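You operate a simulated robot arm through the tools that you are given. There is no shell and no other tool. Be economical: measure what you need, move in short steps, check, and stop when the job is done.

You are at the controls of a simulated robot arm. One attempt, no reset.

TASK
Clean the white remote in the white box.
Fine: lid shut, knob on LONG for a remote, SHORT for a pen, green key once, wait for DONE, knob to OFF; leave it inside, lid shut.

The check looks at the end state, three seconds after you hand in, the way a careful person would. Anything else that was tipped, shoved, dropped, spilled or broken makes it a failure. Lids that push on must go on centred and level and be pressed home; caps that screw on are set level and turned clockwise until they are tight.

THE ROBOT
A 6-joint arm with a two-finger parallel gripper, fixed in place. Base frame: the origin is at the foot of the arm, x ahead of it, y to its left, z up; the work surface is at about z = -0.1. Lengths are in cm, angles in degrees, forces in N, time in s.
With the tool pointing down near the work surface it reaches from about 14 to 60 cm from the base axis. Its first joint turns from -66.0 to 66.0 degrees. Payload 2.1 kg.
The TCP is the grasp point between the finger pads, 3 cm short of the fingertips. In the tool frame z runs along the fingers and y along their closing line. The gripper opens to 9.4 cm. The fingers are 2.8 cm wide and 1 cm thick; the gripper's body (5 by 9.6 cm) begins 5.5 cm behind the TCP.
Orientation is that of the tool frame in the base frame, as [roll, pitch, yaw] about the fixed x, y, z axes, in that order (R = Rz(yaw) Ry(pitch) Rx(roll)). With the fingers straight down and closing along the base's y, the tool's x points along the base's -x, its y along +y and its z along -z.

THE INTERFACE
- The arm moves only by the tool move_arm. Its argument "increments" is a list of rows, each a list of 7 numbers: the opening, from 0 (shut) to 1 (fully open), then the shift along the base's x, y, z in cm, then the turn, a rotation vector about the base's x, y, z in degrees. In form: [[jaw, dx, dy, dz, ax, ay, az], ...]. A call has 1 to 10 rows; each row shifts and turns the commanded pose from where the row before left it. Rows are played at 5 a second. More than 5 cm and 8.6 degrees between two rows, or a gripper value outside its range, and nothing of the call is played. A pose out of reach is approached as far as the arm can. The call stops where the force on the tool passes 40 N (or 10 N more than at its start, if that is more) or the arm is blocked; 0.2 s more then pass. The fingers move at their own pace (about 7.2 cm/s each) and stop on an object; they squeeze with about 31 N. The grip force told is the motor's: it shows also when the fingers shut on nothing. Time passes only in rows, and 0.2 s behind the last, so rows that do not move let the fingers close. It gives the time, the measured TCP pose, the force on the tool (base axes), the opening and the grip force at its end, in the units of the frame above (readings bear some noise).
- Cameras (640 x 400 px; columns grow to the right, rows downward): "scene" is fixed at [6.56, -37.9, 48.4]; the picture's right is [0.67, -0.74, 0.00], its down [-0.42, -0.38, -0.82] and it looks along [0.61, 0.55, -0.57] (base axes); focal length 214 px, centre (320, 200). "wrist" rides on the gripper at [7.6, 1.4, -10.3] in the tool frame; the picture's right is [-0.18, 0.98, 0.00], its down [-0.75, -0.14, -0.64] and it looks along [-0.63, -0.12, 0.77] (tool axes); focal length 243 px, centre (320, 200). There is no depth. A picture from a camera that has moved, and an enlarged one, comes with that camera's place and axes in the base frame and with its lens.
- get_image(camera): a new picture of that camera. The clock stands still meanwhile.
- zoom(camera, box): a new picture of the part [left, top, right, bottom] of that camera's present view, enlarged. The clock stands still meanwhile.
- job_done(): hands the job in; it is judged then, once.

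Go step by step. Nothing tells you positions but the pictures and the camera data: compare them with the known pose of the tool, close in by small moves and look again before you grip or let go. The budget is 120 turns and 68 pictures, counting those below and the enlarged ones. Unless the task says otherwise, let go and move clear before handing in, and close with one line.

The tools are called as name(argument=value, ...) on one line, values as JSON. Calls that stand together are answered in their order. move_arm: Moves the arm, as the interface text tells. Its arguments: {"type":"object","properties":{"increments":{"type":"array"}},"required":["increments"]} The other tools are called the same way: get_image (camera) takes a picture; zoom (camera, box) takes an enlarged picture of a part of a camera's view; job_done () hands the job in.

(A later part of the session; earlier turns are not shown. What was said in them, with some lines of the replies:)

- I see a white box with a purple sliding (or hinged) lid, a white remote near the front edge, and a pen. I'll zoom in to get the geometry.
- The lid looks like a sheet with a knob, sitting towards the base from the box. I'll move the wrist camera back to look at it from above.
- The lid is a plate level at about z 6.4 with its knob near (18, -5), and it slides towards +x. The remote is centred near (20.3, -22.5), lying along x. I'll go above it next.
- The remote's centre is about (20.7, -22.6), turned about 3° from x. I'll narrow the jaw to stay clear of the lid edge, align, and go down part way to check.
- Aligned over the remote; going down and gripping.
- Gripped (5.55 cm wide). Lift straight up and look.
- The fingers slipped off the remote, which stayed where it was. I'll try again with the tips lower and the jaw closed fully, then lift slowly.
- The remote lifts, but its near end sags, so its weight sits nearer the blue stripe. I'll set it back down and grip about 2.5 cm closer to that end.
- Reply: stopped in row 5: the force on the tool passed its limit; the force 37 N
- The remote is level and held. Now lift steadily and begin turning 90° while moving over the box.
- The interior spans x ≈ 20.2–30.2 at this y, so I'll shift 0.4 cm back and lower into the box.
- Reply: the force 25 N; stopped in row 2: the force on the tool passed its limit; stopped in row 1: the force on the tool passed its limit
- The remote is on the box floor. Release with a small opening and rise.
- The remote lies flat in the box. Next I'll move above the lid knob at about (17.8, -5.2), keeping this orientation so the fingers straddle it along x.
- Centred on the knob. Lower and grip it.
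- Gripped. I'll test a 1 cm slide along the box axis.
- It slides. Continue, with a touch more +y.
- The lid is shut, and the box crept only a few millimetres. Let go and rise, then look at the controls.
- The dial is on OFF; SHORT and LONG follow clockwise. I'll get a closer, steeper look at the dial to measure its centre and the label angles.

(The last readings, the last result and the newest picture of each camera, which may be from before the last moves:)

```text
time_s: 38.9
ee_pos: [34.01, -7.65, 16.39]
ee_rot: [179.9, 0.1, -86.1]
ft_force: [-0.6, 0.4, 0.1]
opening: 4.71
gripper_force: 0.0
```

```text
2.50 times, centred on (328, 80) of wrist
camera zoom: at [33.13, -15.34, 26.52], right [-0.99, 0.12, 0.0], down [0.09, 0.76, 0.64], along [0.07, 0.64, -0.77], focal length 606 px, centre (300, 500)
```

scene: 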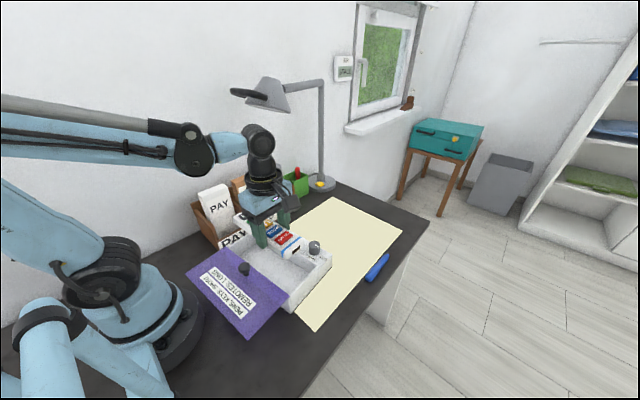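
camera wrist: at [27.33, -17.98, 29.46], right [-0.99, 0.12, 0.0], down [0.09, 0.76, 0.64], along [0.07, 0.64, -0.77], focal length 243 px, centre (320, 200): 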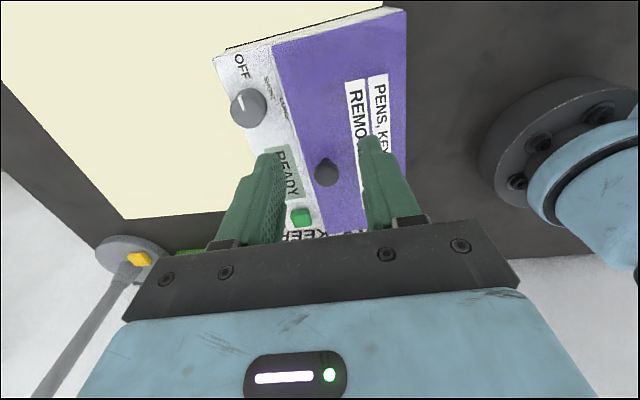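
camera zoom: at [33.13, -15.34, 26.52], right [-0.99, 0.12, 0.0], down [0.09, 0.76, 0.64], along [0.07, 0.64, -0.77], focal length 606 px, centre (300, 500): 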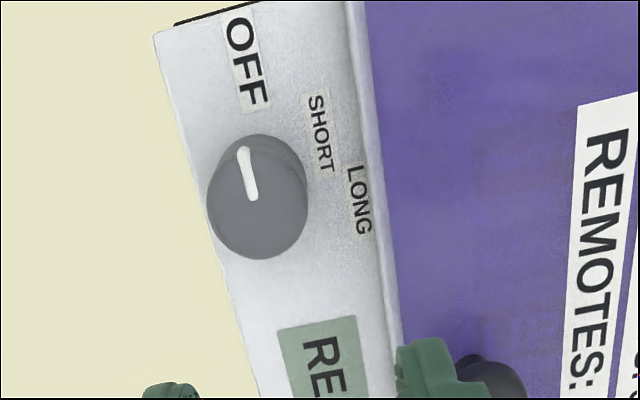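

The dial centre is at about (34.7, -11.1), its top at z ≈ 8.3. I'll move above it and check alignment.

move_arm(increments=[[0.5, 0.7, -1.5, 0, 0, 0, 0], [0.5, 0, -2, 0, 0, 0, 0], [0.5, 0, 0, -2, 0, 0, 0], [0.5, 0, 0, -2, 0, 0, 0], [0.5, 0, 0, 0, 0, 0, 0]])

get_image(camera="wrist")

zoom(camera="scene", box=[220, 200, 350, 281])

```text
time_s: 40.1
ee_pos: [34.58, -11.49, 12.43]
ee_rot: [179.8, 0.0, -86.1]
ft_force: [0.0, -0.3, 0.1]
opening: 4.68
gripper_force: 0.1
```

```text
25 pictures are left
camera wrist: at [33.74, -19.22, 22.63], right [-0.99, 0.12, 0.0], down [0.09, 0.76, 0.64], along [0.07, 0.64, -0.77], focal length 243 px, centre (320, 200)
```

wrist: 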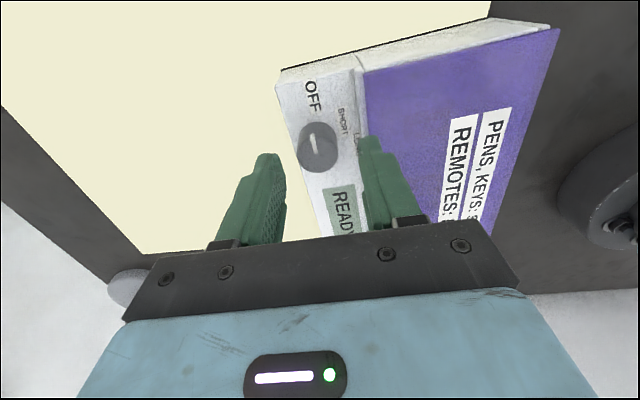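

```text
4.92 times, centred on (285, 240) of scene
camera zoom: at [6.56, -37.9, 48.4], right [0.67, -0.74, 0.0], down [-0.42, -0.38, -0.82], along [0.61, 0.55, -0.57], focal length 1056 px, centre (492, 1)
```

zoom: 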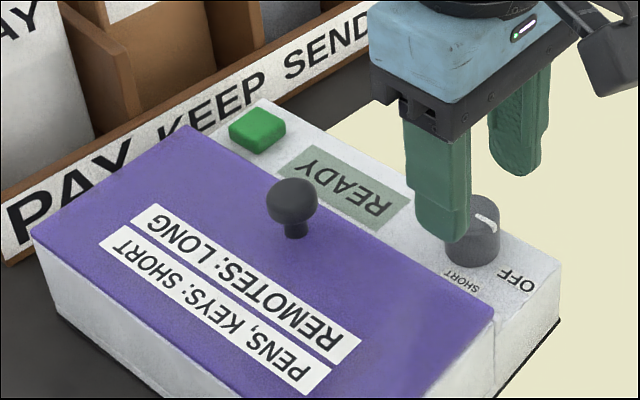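

move_arm(increments=[[0.5, 0.2, 0.15, -1, 0, 0, 0], [0.5, 0, 0, -1, 0, 0, 0], [0.5, 0, 0, -0.6, 0, 0, 0], [0.5, 0, 0, 0, 0, 0, 0]])

zoom(camera="scene", box=[220, 200, 350, 281])

zoom(camera="wrist", box=[200, 60, 440, 210])

```text
time_s: 41.1
ee_pos: [34.88, -11.11, 10.04]
ee_rot: [179.8, 0.1, -86.2]
ft_force: [-0.2, 0.6, 0.0]
opening: 4.72
gripper_force: 0.3
```

```text
4.92 times, centred on (285, 240) of scene
camera zoom: at [6.56, -37.9, 48.4], right [0.67, -0.74, 0.0], down [-0.42, -0.38, -0.82], along [0.61, 0.55, -0.57], focal length 1056 px, centre (492, 1)
```

zoom: 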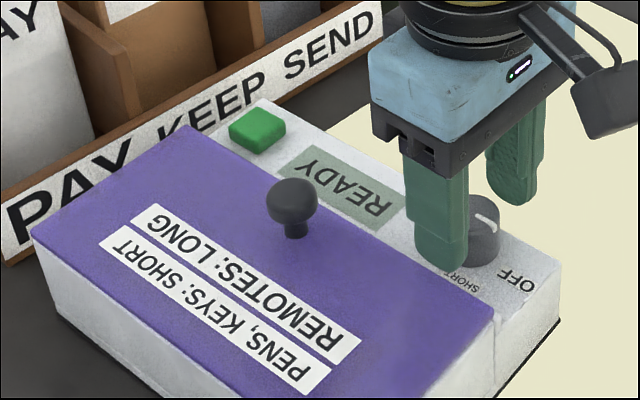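

```text
2.67 times, centred on (320, 135) of wrist
camera zoom: at [33.89, -18.88, 20.13], right [-0.99, 0.12, 0.0], down [0.09, 0.76, 0.64], along [0.07, 0.64, -0.77], focal length 647 px, centre (320, 373)
```

zoom: 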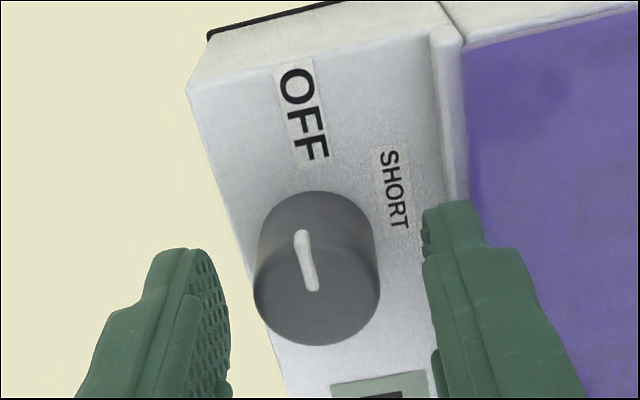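

move_arm(increments=[[0.4, -0.08, -0.2, 0, 0, 0, 0], [0.4, 0, 0, -0.3, 0, 0, 0], [0.4, 0, 0, 0, 0, 0, 0], [0, 0, 0, 0, 0, 0, 0], [0, 0, 0, 0, 0, 0, 0], [0, 0, 0, 0, 0, 0, 0]])

zoom(camera="wrist", box=[200, 60, 440, 210])

```text
time_s: 42.5
ee_pos: [34.63, -11.45, 9.69]
ee_rot: [-180.0, 0.1, -86.0]
ft_force: [10.3, -5.8, 2.5]
opening: 2.86
gripper_force: 31.0
```

```text
2.67 times, centred on (320, 135) of wrist
camera zoom: at [33.71, -19.14, 19.81], right [-0.99, 0.12, 0.0], down [0.09, 0.76, 0.64], along [0.07, 0.64, -0.77], focal length 647 px, centre (320, 373)
```

zoom: 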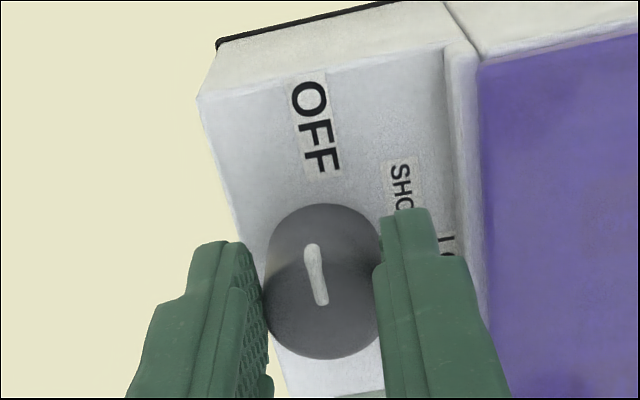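

Gripped. Turn clockwise in steps, first 40°.

move_arm(increments=[[0, 0.12, -0.05, 0, 0, 0, 0], [0, 0, 0, 0, 0, 0, -8], [0, 0, 0, 0, 0, 0, -8], [0, 0, 0, 0, 0, 0, -8], [0, 0, 0, 0, 0, 0, -8], [0, 0, 0, 0, 0, 0, -8], [0, 0, 0, 0, 0, 0, 0]])

get_image(camera="wrist")

```text
time_s: 44.1
ee_pos: [34.8, -11.16, 9.57]
ee_rot: [179.4, 0.1, -126.2]
ft_force: [-21.8, 13.9, 24.9]
opening: 2.85
gripper_force: 31.0
```

```text
20 pictures are left
camera wrist: at [29.15, -16.52, 19.79], right [-0.68, 0.73, 0.01], down [0.56, 0.52, 0.64], along [0.46, 0.45, -0.77], focal length 243 px, centre (320, 200)
```

wrist: 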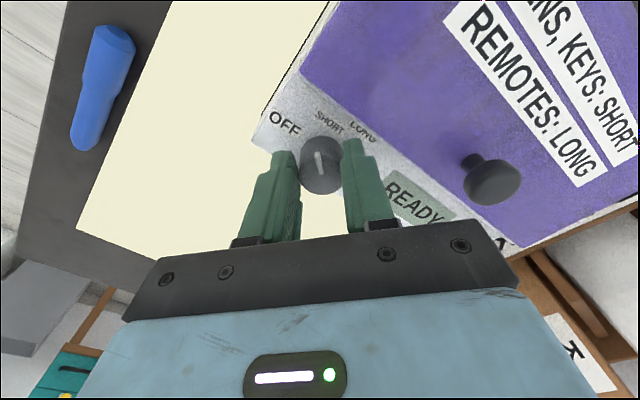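

The dial turns with the fingers, now near SHORT. The fingertips press slightly on the panel, so I'll ease up a little and keep turning.

move_arm(increments=[[0, -0.1, 0.07, 0.3, 0, 0, 0], [0, 0, 0, 0, 0, 0, 0]])

move_arm(increments=[[0, 0, 0, 0, 0, 0, -8], [0, 0, 0, 0, 0, 0, -8], [0, 0, 0, 0, 0, 0, -8], [0, 0, 0, 0, 0, 0, -8], [0, 0, 0, 0, 0, 0, -8], [0, 0, 0, 0, 0, 0, 0]])

zoom(camera="wrist", box=[200, 60, 440, 210])

```text
time_s: 44.7
ee_pos: [34.87, -11.46, 9.85]
ee_rot: [-179.9, 0.2, -126.2]
ft_force: [4.5, -5.5, -7.1]
opening: 2.88
gripper_force: 30.6
```

```text
time_s: 46.1
ee_pos: [34.81, -11.4, 9.89]
ee_rot: [179.9, 0.1, -166.2]
ft_force: [-3.2, 3.1, -10.0]
opening: 2.86
gripper_force: 31.0
```

```text
2.67 times, centred on (320, 135) of wrist
camera zoom: at [26.95, -11.75, 20.01], right [-0.06, 1.0, 0.0], down [0.76, 0.04, 0.64], along [0.64, 0.04, -0.77], focal length 647 px, centre (320, 373)
```

zoom: 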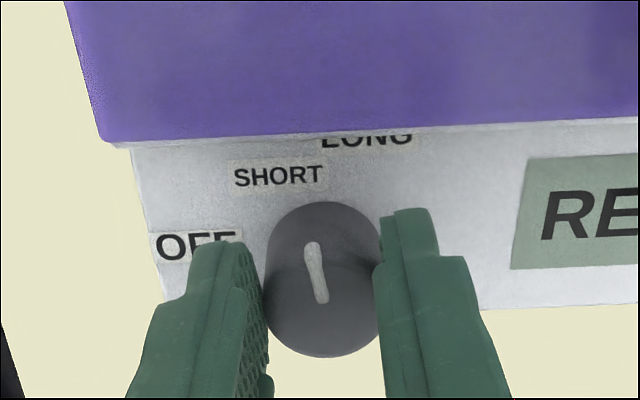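

The pointer has turned 80° and LONG is about 30° further. Continue.

move_arm(increments=[[0, 0, 0, 0, 0, 0, -7.5], [0, 0, 0, 0, 0, 0, -7.5], [0, 0, 0, 0, 0, 0, -7.5], [0, 0, 0, 0, 0, 0, -7.5], [0, 0, 0, 0, 0, 0, 0]])

zoom(camera="wrist", box=[200, 60, 440, 210])

```text
time_s: 47.3
ee_pos: [34.73, -11.24, 9.88]
ee_rot: [179.9, 0.1, 163.8]
ft_force: [-1.1, 3.2, -10.6]
opening: 2.83
gripper_force: 30.5
```

```text
2.67 times, centred on (320, 135) of wrist
camera zoom: at [27.83, -7.75, 20.05], right [0.45, 0.89, 0.0], down [0.68, -0.35, 0.64], along [0.57, -0.29, -0.77], focal length 647 px, centre (320, 373)
```

zoom: 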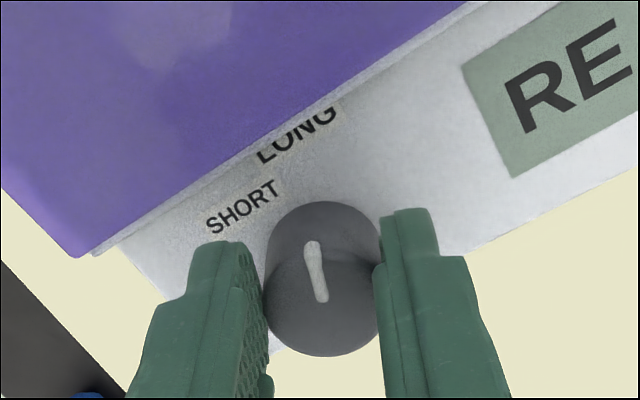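

The pointer is on LONG. Release, rise, turn the tool back and head towards the green key.

move_arm(increments=[[0.42, 0, 0, 0, 0, 0, 0], [0.42, 0, 0, 0, 0, 0, 0], [0.42, 0, 0, 2, 0, 0, 0], [0.42, 0, 0, 3, 0, 0, 0], [0.42, -0.3, 0.5, 3, 0, 0, 8], [0.42, -0.5, 1, 0, 0, 0, 8], [0.42, -0.5, 1.5, 0, 0, 0, 8], [0.3, -0.5, 1.5, 0, 0, 0, 8], [0.2, -0.4, 1.5, 0, 0, 0, 8], [0.1, 0, 1, 0, 0, 0, 8]])

move_arm(increments=[[0, 0, 1, 0, 0, 0, 8], [0, 0, 1, 0, 0, 0, 8], [0, 0, 1, 0, 0, 0, 8], [0, 0, 0.5, 0, 0, 0, 8], [0, 0, 0.5, 0, 0, 0, 8], [0, 0, 0, 0, 0, 0, 8], [0, 0, 0, 0, 0, 0, 8], [0, 0, 0, 0, 0, 0, 6], [0, 0, 0, 0, 0, 0, 0]])

get_image(camera="wrist")

zoom(camera="scene", box=[190, 165, 350, 265])

```text
time_s: 49.5
ee_pos: [32.54, -4.37, 17.88]
ee_rot: [179.9, 0.1, -147.9]
ft_force: [0.0, -0.5, -0.1]
opening: 0.94
gripper_force: 0.1
```

```text
time_s: 51.5
ee_pos: [32.59, -0.27, 17.86]
ee_rot: [179.8, 0.1, -86.1]
ft_force: [0.2, -0.8, 0.0]
opening: 0.0
gripper_force: 30.6
```

```text
17 pictures are left
camera wrist: at [31.64, -8.0, 28.03], right [-0.99, 0.12, 0.0], down [0.09, 0.76, 0.64], along [0.07, 0.64, -0.77], focal length 243 px, centre (320, 200)
```

wrist: 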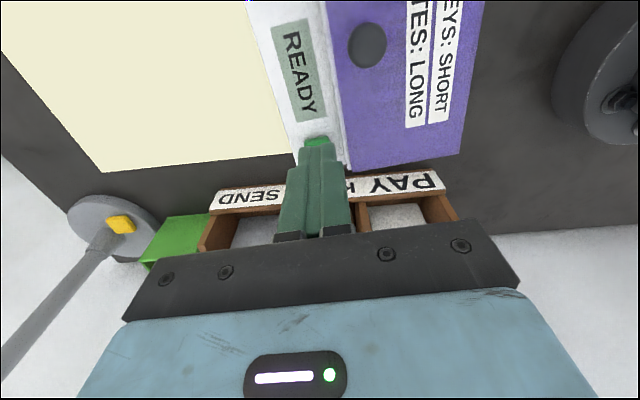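

```text
4.00 times, centred on (270, 215) of scene
camera zoom: at [6.56, -37.9, 48.4], right [0.67, -0.74, 0.0], down [-0.42, -0.38, -0.82], along [0.61, 0.55, -0.57], focal length 858 px, centre (520, 140)
```

zoom: 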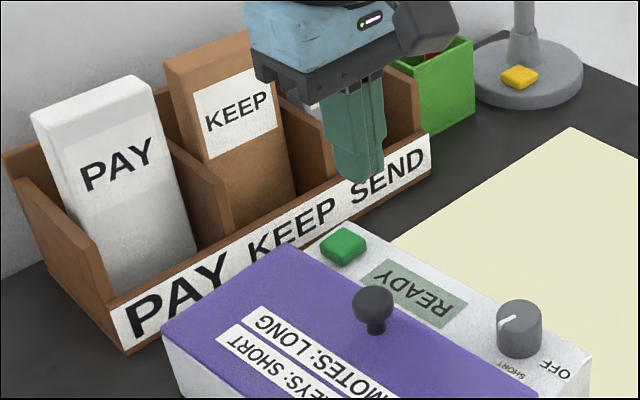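

The green key is at about (32.7, 2.7). I'll move above it with the jaw closed and check before pressing.

move_arm(increments=[[0, 0.1, 1.5, 0, 0, 0, 0], [0, 0, 1.4, 0, 0, 0, 0], [0, 0, 0, -2.5, 0, 0, 0], [0, 0, 0, -2.5, 0, 0, 0], [0, 0, 0, -1.2, 0, 0, 0], [0, 0, 0, 0, 0, 0, 0]])

zoom(camera="scene", box=[230, 185, 330, 248])

zoom(camera="wrist", box=[200, 60, 440, 210])

```text
time_s: 52.9
ee_pos: [32.5, 2.82, 11.52]
ee_rot: [179.9, 0.0, -86.2]
ft_force: [0.4, 0.3, -0.3]
opening: 0.0
gripper_force: 31.1
```

```text
6.35 times, centred on (280, 216) of scene
camera zoom: at [6.56, -37.9, 48.4], right [0.67, -0.74, 0.0], down [-0.42, -0.38, -0.82], along [0.61, 0.55, -0.57], focal length 1362 px, centre (574, 95)
```

zoom: 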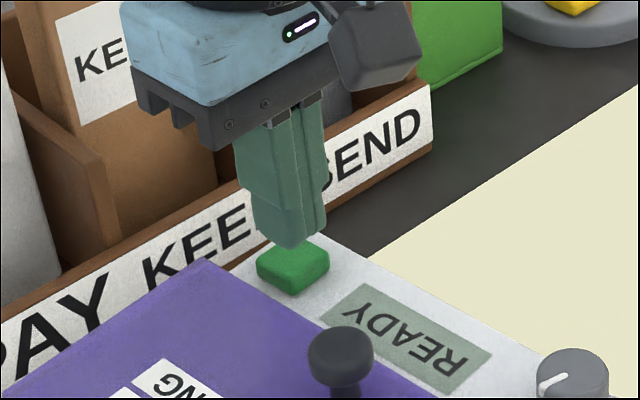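

```text
2.67 times, centred on (320, 135) of wrist
camera zoom: at [31.64, -4.87, 21.7], right [-0.99, 0.12, 0.0], down [0.09, 0.76, 0.64], along [0.07, 0.64, -0.77], focal length 647 px, centre (320, 373)
```

zoom: 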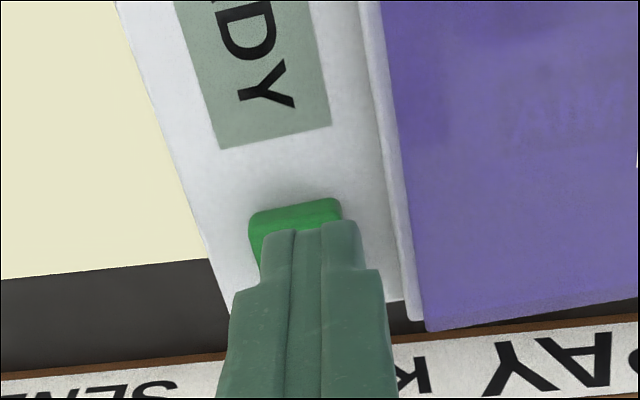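

Nearly aligned; shift 0.4 in x and 0.2 in y, then press in small steps.

move_arm(increments=[[0, 0.4, 0.2, 0, 0, 0, 0], [0, 0, 0, -0.5, 0, 0, 0], [0, 0, 0, -0.3, 0, 0, 0], [0, 0, 0, -0.2, 0, 0, 0], [0, 0, 0, 0, 0, 0, 0]])

move_arm(increments=[[0, 0, 0, -0.2, 0, 0, 0], [0, 0, 0, -0.2, 0, 0, 0], [0, 0, 0, 0, 0, 0, 0]])

zoom(camera="scene", box=[230, 185, 330, 248])

```text
time_s: 54.1
ee_pos: [32.94, 2.95, 10.64]
ee_rot: [179.9, 0.0, -86.2]
ft_force: [-0.1, -0.3, -0.2]
opening: 0.0
gripper_force: 30.6
```

```text
time_s: 54.9
ee_pos: [33.14, 2.83, 10.29]
ee_rot: [179.9, 0.1, -86.2]
ft_force: [0.4, 0.1, 0.5]
opening: 0.01
gripper_force: 30.6
```

```text
6.35 times, centred on (280, 216) of scene
camera zoom: at [6.56, -37.9, 48.4], right [0.67, -0.74, 0.0], down [-0.42, -0.38, -0.82], along [0.61, 0.55, -0.57], focal length 1362 px, centre (574, 95)
```

zoom: 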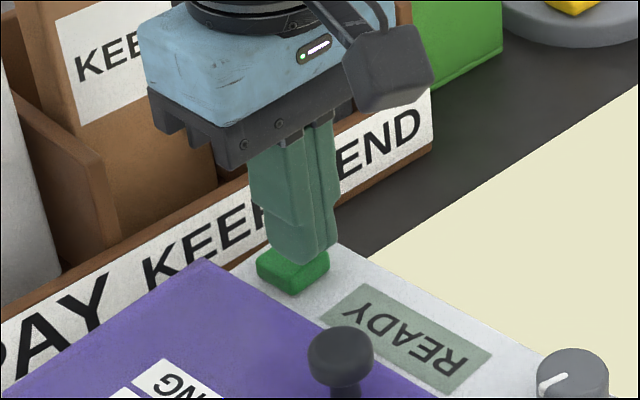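

move_arm(increments=[[0, -0.15, 0, -0.2, 0, 0, 0], [0, 0, 0, -0.2, 0, 0, 0], [0, 0, 0, -0.2, 0, 0, 0], [0, 0, 0, 0, 0, 0, 0]])

```text
time_s: 55.9
ee_pos: [33.0, 2.87, 9.68]
ee_rot: [179.8, 0.0, -86.1]
ft_force: [1.1, -1.2, 0.7]
opening: 0.0
gripper_force: 30.9
```

move_arm(increments=[[0, 0, 0, -0.15, 0, 0, 0], [0, 0, 0, -0.15, 0, 0, 0], [0, 0, 0, 0, 0, 0, 0]])

zoom(camera="scene", box=[230, 185, 330, 248])

```text
time_s: 56.7
ee_pos: [32.88, 2.7, 9.33]
ee_rot: [179.8, 0.1, -86.1]
ft_force: [0.1, -1.3, 0.0]
opening: 0.0
gripper_force: 30.9
```

```text
6.35 times, centred on (280, 216) of scene
camera zoom: at [6.56, -37.9, 48.4], right [0.67, -0.74, 0.0], down [-0.42, -0.38, -0.82], along [0.61, 0.55, -0.57], focal length 1362 px, centre (574, 95)
```

zoom: 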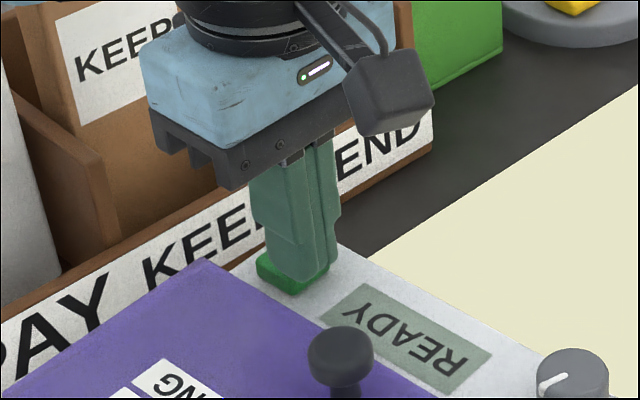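

move_arm(increments=[[0, -0.1, 0.1, -0.15, 0, 0, 0], [0, 0, 0, -0.15, 0, 0, 0], [0, 0, 0, 0, 0, 0, 0]])

move_arm(increments=[[0, 0, 0, -0.15, 0, 0, 0], [0, 0, 0, 0, 0, 0, 0]])

```text
time_s: 57.5
ee_pos: [32.84, 2.95, 9.09]
ee_rot: [179.9, 0.1, -86.2]
ft_force: [-0.1, -1.0, 1.3]
opening: 0.0
gripper_force: 31.2
```

```text
time_s: 58.1
ee_pos: [32.86, 2.99, 8.89]
ee_rot: [179.9, 0.1, -86.1]
ft_force: [-0.7, -0.1, 1.4]
opening: 0.0
gripper_force: 30.5
```

zoom(camera="scene", box=[230, 185, 330, 248])

```text
6.35 times, centred on (280, 216) of scene
camera zoom: at [6.56, -37.9, 48.4], right [0.67, -0.74, 0.0], down [-0.42, -0.38, -0.82], along [0.61, 0.55, -0.57], focal length 1362 px, centre (574, 95)
```

zoom: 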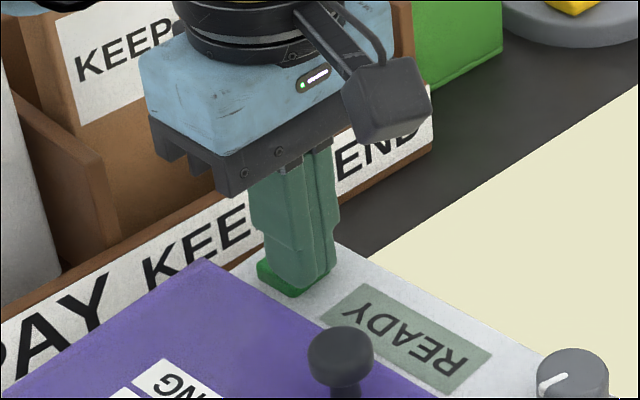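

move_arm(increments=[[0, 0, 0, -0.12, 0, 0, 0], [0, 0, 0, -0.12, 0, 0, 0], [0, 0, 0, 0, 0, 0, 0]])

zoom(camera="scene", box=[230, 185, 330, 248])

```text
time_s: 58.9
ee_pos: [32.73, 2.82, 8.62]
ee_rot: [179.9, 0.1, -86.1]
ft_force: [2.3, -0.2, 3.0]
opening: 0.0
gripper_force: 31.7
```

```text
6.35 times, centred on (280, 216) of scene
camera zoom: at [6.56, -37.9, 48.4], right [0.67, -0.74, 0.0], down [-0.42, -0.38, -0.82], along [0.61, 0.55, -0.57], focal length 1362 px, centre (574, 95)
```

zoom: 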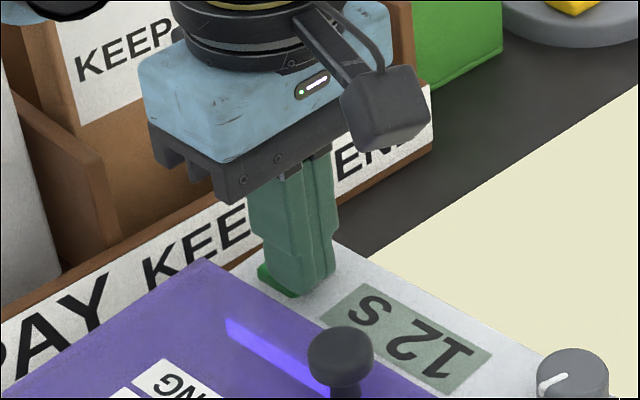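

It's running, with the display showing "12 s". Lift straight off, then go back above the dial while it counts down.

move_arm(increments=[[0, 0, 0, 1, 0, 0, 0], [0, 0, 0, 2, 0, 0, 0], [0, 0, 0, 3, 0, 0, 0], [0, 0, 0, 3, 0, 0, 0], [0, 0, -2, 0, 0, 0, -8], [0, 0, -2, 0, 0, 0, -8], [0.2, 0, -2, 0, 0, 0, -8], [0.42, 0.5, -2, 0, 0, 0, -8], [0.42, 0.5, -2, 0, 0, 0, -8], [0.42, 0.5, -2, 0, 0, 0, -8]])

move_arm(increments=[[0.42, 0.4, -2, 0, 0, 0, -8], [0.42, 0.05, -0.2, 0, 0, 0, -8], [0.42, 0, 0, 0, 0, 0, -8], [0.42, 0, 0, 0, 0, 0, -8], [0.42, 0, 0, 0, 0, 0, -8], [0.42, 0, 0, 0, 0, 0, -8], [0.42, 0, 0, 0, 0, 0, -8], [0.42, 0, 0, 0, 0, 0, -6], [0.42, 0, 0, -2, 0, 0, 0], [0.42, 0, 0, 0, 0, 0, 0]])

move_arm(increments=[[0.42, 0, 0, 0, 0, 0, 0], [0.42, 0, 0, 0, 0, 0, 0], [0.42, 0, 0, 0, 0, 0, 0], [0.42, 0, 0, 0, 0, 0, 0], [0.42, 0, 0, 0, 0, 0, 0], [0.42, 0, 0, 0, 0, 0, 0], [0.42, 0, 0, 0, 0, 0, 0], [0.42, 0, 0, 0, 0, 0, 0], [0.42, 0, 0, 0, 0, 0, 0], [0.42, 0, 0, 0, 0, 0, 0]])

move_arm(increments=[[0.42, 0, 0, 0, 0, 0, 0], [0.42, 0, 0, 0, 0, 0, 0], [0.42, 0, 0, 0, 0, 0, 0], [0.42, 0, 0, 0, 0, 0, 0], [0.42, 0, 0, 0, 0, 0, 0], [0.42, 0, 0, 0, 0, 0, 0], [0.42, 0, 0, 0, 0, 0, 0], [0.42, 0, 0, 0, 0, 0, 0], [0.42, 0, 0, 0, 0, 0, 0], [0.42, 0, 0, 0, 0, 0, 0]])

move_arm(increments=[[0.42, 0, 0, 0, 0, 0, 0], [0.42, 0, 0, 0, 0, 0, 0], [0.42, 0, 0, 0, 0, 0, 0], [0.42, 0, 0, 0, 0, 0, 0], [0.42, 0, 0, 0, 0, 0, 0], [0.42, 0, 0, 0, 0, 0, 0], [0.42, 0, 0, 0, 0, 0, 0], [0.42, 0, 0, 0, 0, 0, 0], [0.42, 0, 0, 0, 0, 0, 0], [0.42, 0, 0, 0, 0, 0, 0]])

move_arm(increments=[[0.42, 0, 0, 0, 0, 0, 0], [0.42, 0, 0, 0, 0, 0, 0], [0.42, 0, 0, 0, 0, 0, 0], [0.42, 0, 0, 0, 0, 0, 0], [0.42, 0, 0, 0, 0, 0, 0], [0.42, 0, 0, 0, 0, 0, 0], [0.42, 0, 0, 0, 0, 0, 0], [0.42, 0, 0, 0, 0, 0, 0], [0.42, 0, 0, 0, 0, 0, 0], [0.42, 0, 0, 0, 0, 0, 0]])

zoom(camera="scene", box=[220, 200, 350, 281])

zoom(camera="wrist", box=[200, 60, 440, 210])

```text
time_s: 61.1
ee_pos: [34.23, -9.13, 17.68]
ee_rot: [179.9, 0.1, -134.3]
ft_force: [-1.0, -0.6, -0.2]
opening: 3.95
gripper_force: 0.1
```

```text
time_s: 63.3
ee_pos: [34.82, -11.39, 15.71]
ee_rot: [179.9, 0.0, 163.8]
ft_force: [0.2, -0.1, -0.8]
opening: 3.96
gripper_force: 0.1
```

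```text
time_s: 65.5
ee_pos: [34.79, -11.42, 15.65]
ee_rot: [179.9, 0.1, 163.9]
ft_force: [1.1, 0.7, 0.5]
opening: 3.94
gripper_force: 0.0
```

```text
time_s: 67.7
ee_pos: [34.72, -11.44, 15.73]
ee_rot: [180.0, 0.0, 163.8]
ft_force: [0.8, 0.6, -0.1]
opening: 3.97
gripper_force: 0.1
```

```text
time_s: 69.9
ee_pos: [34.78, -11.42, 15.69]
ee_rot: [179.8, 0.2, 164.0]
ft_force: [-0.1, -0.4, -0.7]
opening: 3.97
gripper_force: 0.1
```

```text
time_s: 72.1
ee_pos: [34.73, -11.42, 15.7]
ee_rot: [179.8, 0.1, 163.9]
ft_force: [-0.2, 0.6, -0.3]
opening: 3.95
gripper_force: 0.2
```

```text
4.92 times, centred on (285, 240) of scene
camera zoom: at [6.56, -37.9, 48.4], right [0.67, -0.74, 0.0], down [-0.42, -0.38, -0.82], along [0.61, 0.55, -0.57], focal length 1056 px, centre (492, 1)
```

zoom: 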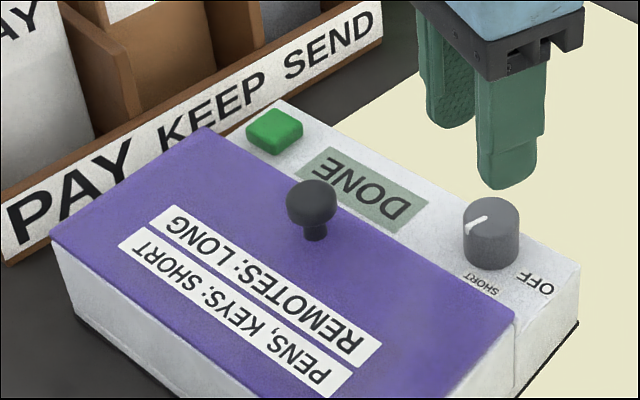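

```text
2.67 times, centred on (320, 135) of wrist
camera zoom: at [27.81, -7.92, 25.84], right [0.45, 0.89, 0.0], down [0.68, -0.35, 0.64], along [0.58, -0.29, -0.77], focal length 647 px, centre (320, 373)
```

zoom: 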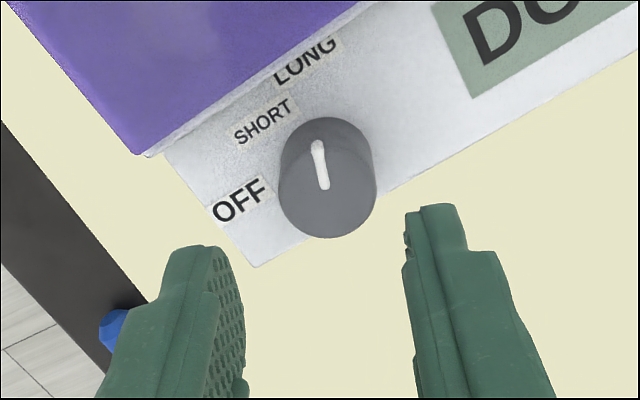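

DONE is showing. I'll lower towards the dial and check alignment before turning it back.

move_arm(increments=[[0.5, 0, 0.1, -2, 0, 0, 0], [0.5, 0, 0, -2, 0, 0, 0], [0.5, 0, 0, 0, 0, 0, 0]])

zoom(camera="wrist", box=[200, 60, 440, 210])

```text
time_s: 72.9
ee_pos: [34.91, -11.4, 11.78]
ee_rot: [179.9, 0.1, 163.9]
ft_force: [-0.9, -0.4, -0.2]
opening: 4.69
gripper_force: 0.0
```

```text
2.67 times, centred on (320, 135) of wrist
camera zoom: at [27.86, -7.89, 21.92], right [0.45, 0.89, 0.0], down [0.68, -0.35, 0.64], along [0.58, -0.29, -0.77], focal length 647 px, centre (320, 373)
```

zoom: 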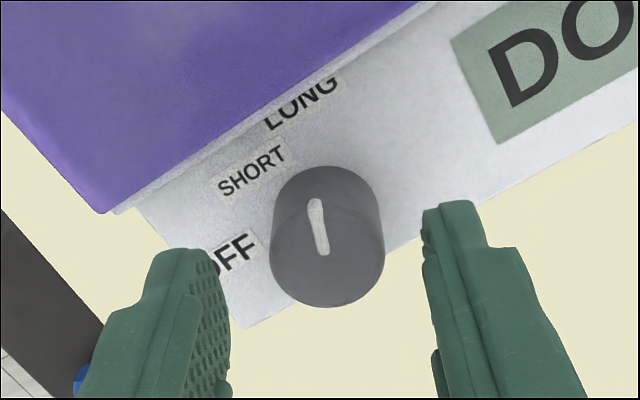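

move_arm(increments=[[0.42, 0, 0, -1, 0, 0, 0], [0.42, -0.05, 0.05, -0.9, 0, 0, 0], [0.42, 0, 0, 0, 0, 0, 0], [0, 0, 0, 0, 0, 0, 0], [0, 0, 0, 0, 0, 0, 0], [0, 0, 0, 0, 0, 0, 0]])

move_arm(increments=[[0, 0, 0, 0, 0, 0, 8], [0, 0, 0, 0, 0, 0, 8], [0, 0, 0, 0, 0, 0, 8], [0, 0, 0, 0, 0, 0, 8], [0, 0, 0, 0, 0, 0, 8], [0, 0, 0, 0, 0, 0, 8], [0, 0, 0, 0, 0, 0, 0]])

zoom(camera="wrist", box=[200, 60, 440, 210])

```text
time_s: 74.3
ee_pos: [34.67, -11.13, 9.83]
ee_rot: [179.9, 0.2, 163.8]
ft_force: [1.8, -1.9, 0.0]
opening: 2.82
gripper_force: 31.2
```

```text
time_s: 75.9
ee_pos: [34.74, -11.15, 9.93]
ee_rot: [179.8, 0.3, -147.9]
ft_force: [7.2, -6.3, 0.1]
opening: 2.83
gripper_force: 30.9
```

```text
2.67 times, centred on (320, 135) of wrist
camera zoom: at [27.39, -13.87, 19.98], right [-0.37, 0.93, 0.0], down [0.71, 0.28, 0.64], along [0.6, 0.24, -0.76], focal length 647 px, centre (320, 373)
```

zoom: 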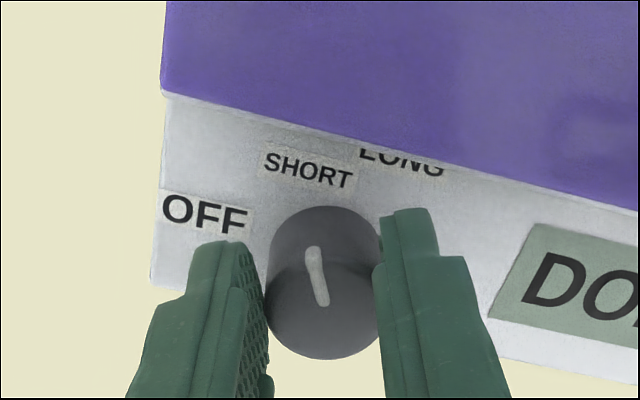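

move_arm(increments=[[0, 0, 0, 0, 0, 0, 8], [0, 0, 0, 0, 0, 0, 8], [0, 0, 0, 0, 0, 0, 8], [0, 0, 0, 0, 0, 0, 8], [0, 0, 0, 0, 0, 0, 8], [0, 0, 0, 0, 0, 0, 8], [0, 0, 0, 0, 0, 0, 8], [0, 0, 0, 0, 0, 0, 6], [0, 0, 0, 0, 0, 0, 0]])

zoom(camera="wrist", box=[200, 60, 440, 210])

```text
time_s: 77.9
ee_pos: [34.83, -11.0, 9.74]
ee_rot: [-179.6, 0.1, -86.0]
ft_force: [23.8, -3.5, 14.1]
opening: 2.82
gripper_force: 31.1
```

```text
2.67 times, centred on (320, 135) of wrist
camera zoom: at [33.9, -18.71, 19.87], right [-0.99, 0.11, -0.01], down [0.08, 0.76, 0.64], along [0.08, 0.64, -0.77], focal length 647 px, centre (320, 373)
```

zoom: 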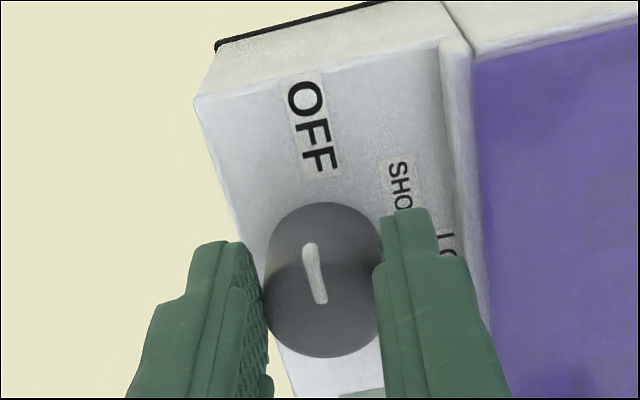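

The pointer is back on OFF exactly as at the start. Release, rise and move clear.

move_arm(increments=[[0, 0.1, 0, 0.15, 0, 0, 0], [0.4, 0, 0, 0, 0, 0, 0], [0.4, 0, 0, 0, 0, 0, 0], [0.4, 0, 0, 2, 0, 0, 0], [0.4, 0, 0, 4, 0, 0, 0], [0.4, 0, 0, 4, 0, 0, 0], [0.4, 0, -2, 3, 0, 0, 0], [0.4, 0, -3, 2, 0, 0, 0], [0.4, 0, -3, 0, 0, 0, 0], [0.4, 0, 0, 0, 0, 0, 0]])

zoom(camera="scene", box=[190, 190, 350, 290])

get_image(camera="scene")

```text
time_s: 80.1
ee_pos: [35.04, -19.12, 24.66]
ee_rot: [179.9, 0.1, -86.1]
ft_force: [0.0, -0.9, -0.1]
opening: 3.76
gripper_force: 0.0
```

```text
4.00 times, centred on (270, 240) of scene
camera zoom: at [6.56, -37.9, 48.4], right [0.67, -0.74, 0.0], down [-0.42, -0.38, -0.82], along [0.61, 0.55, -0.57], focal length 858 px, centre (520, 40)
```

zoom: 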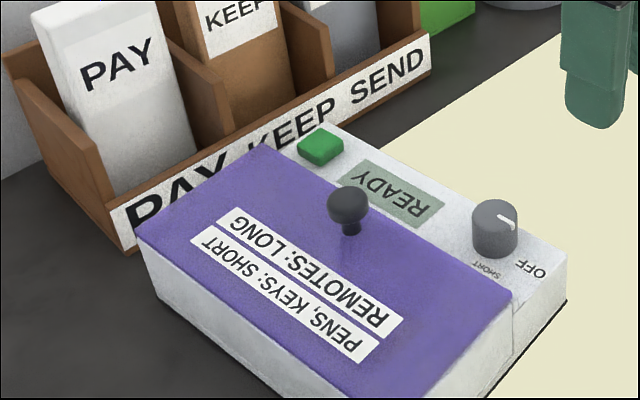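

```text
3 pictures are left
```

scene: 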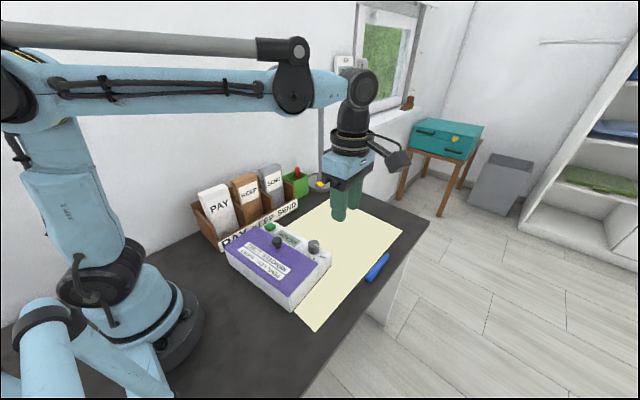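

The display is back to READY with the knob on OFF. The lid is shut with the remote inside, and nothing else has moved, so I'm handing in.

job_done()

```text
The job is handed in.
```

The white remote went through the LONG cycle until DONE showed, the knob is back on OFF, and the remote is still inside with the lid shut; the box itself crept about 1 cm on the table while I worked the lid and knob.
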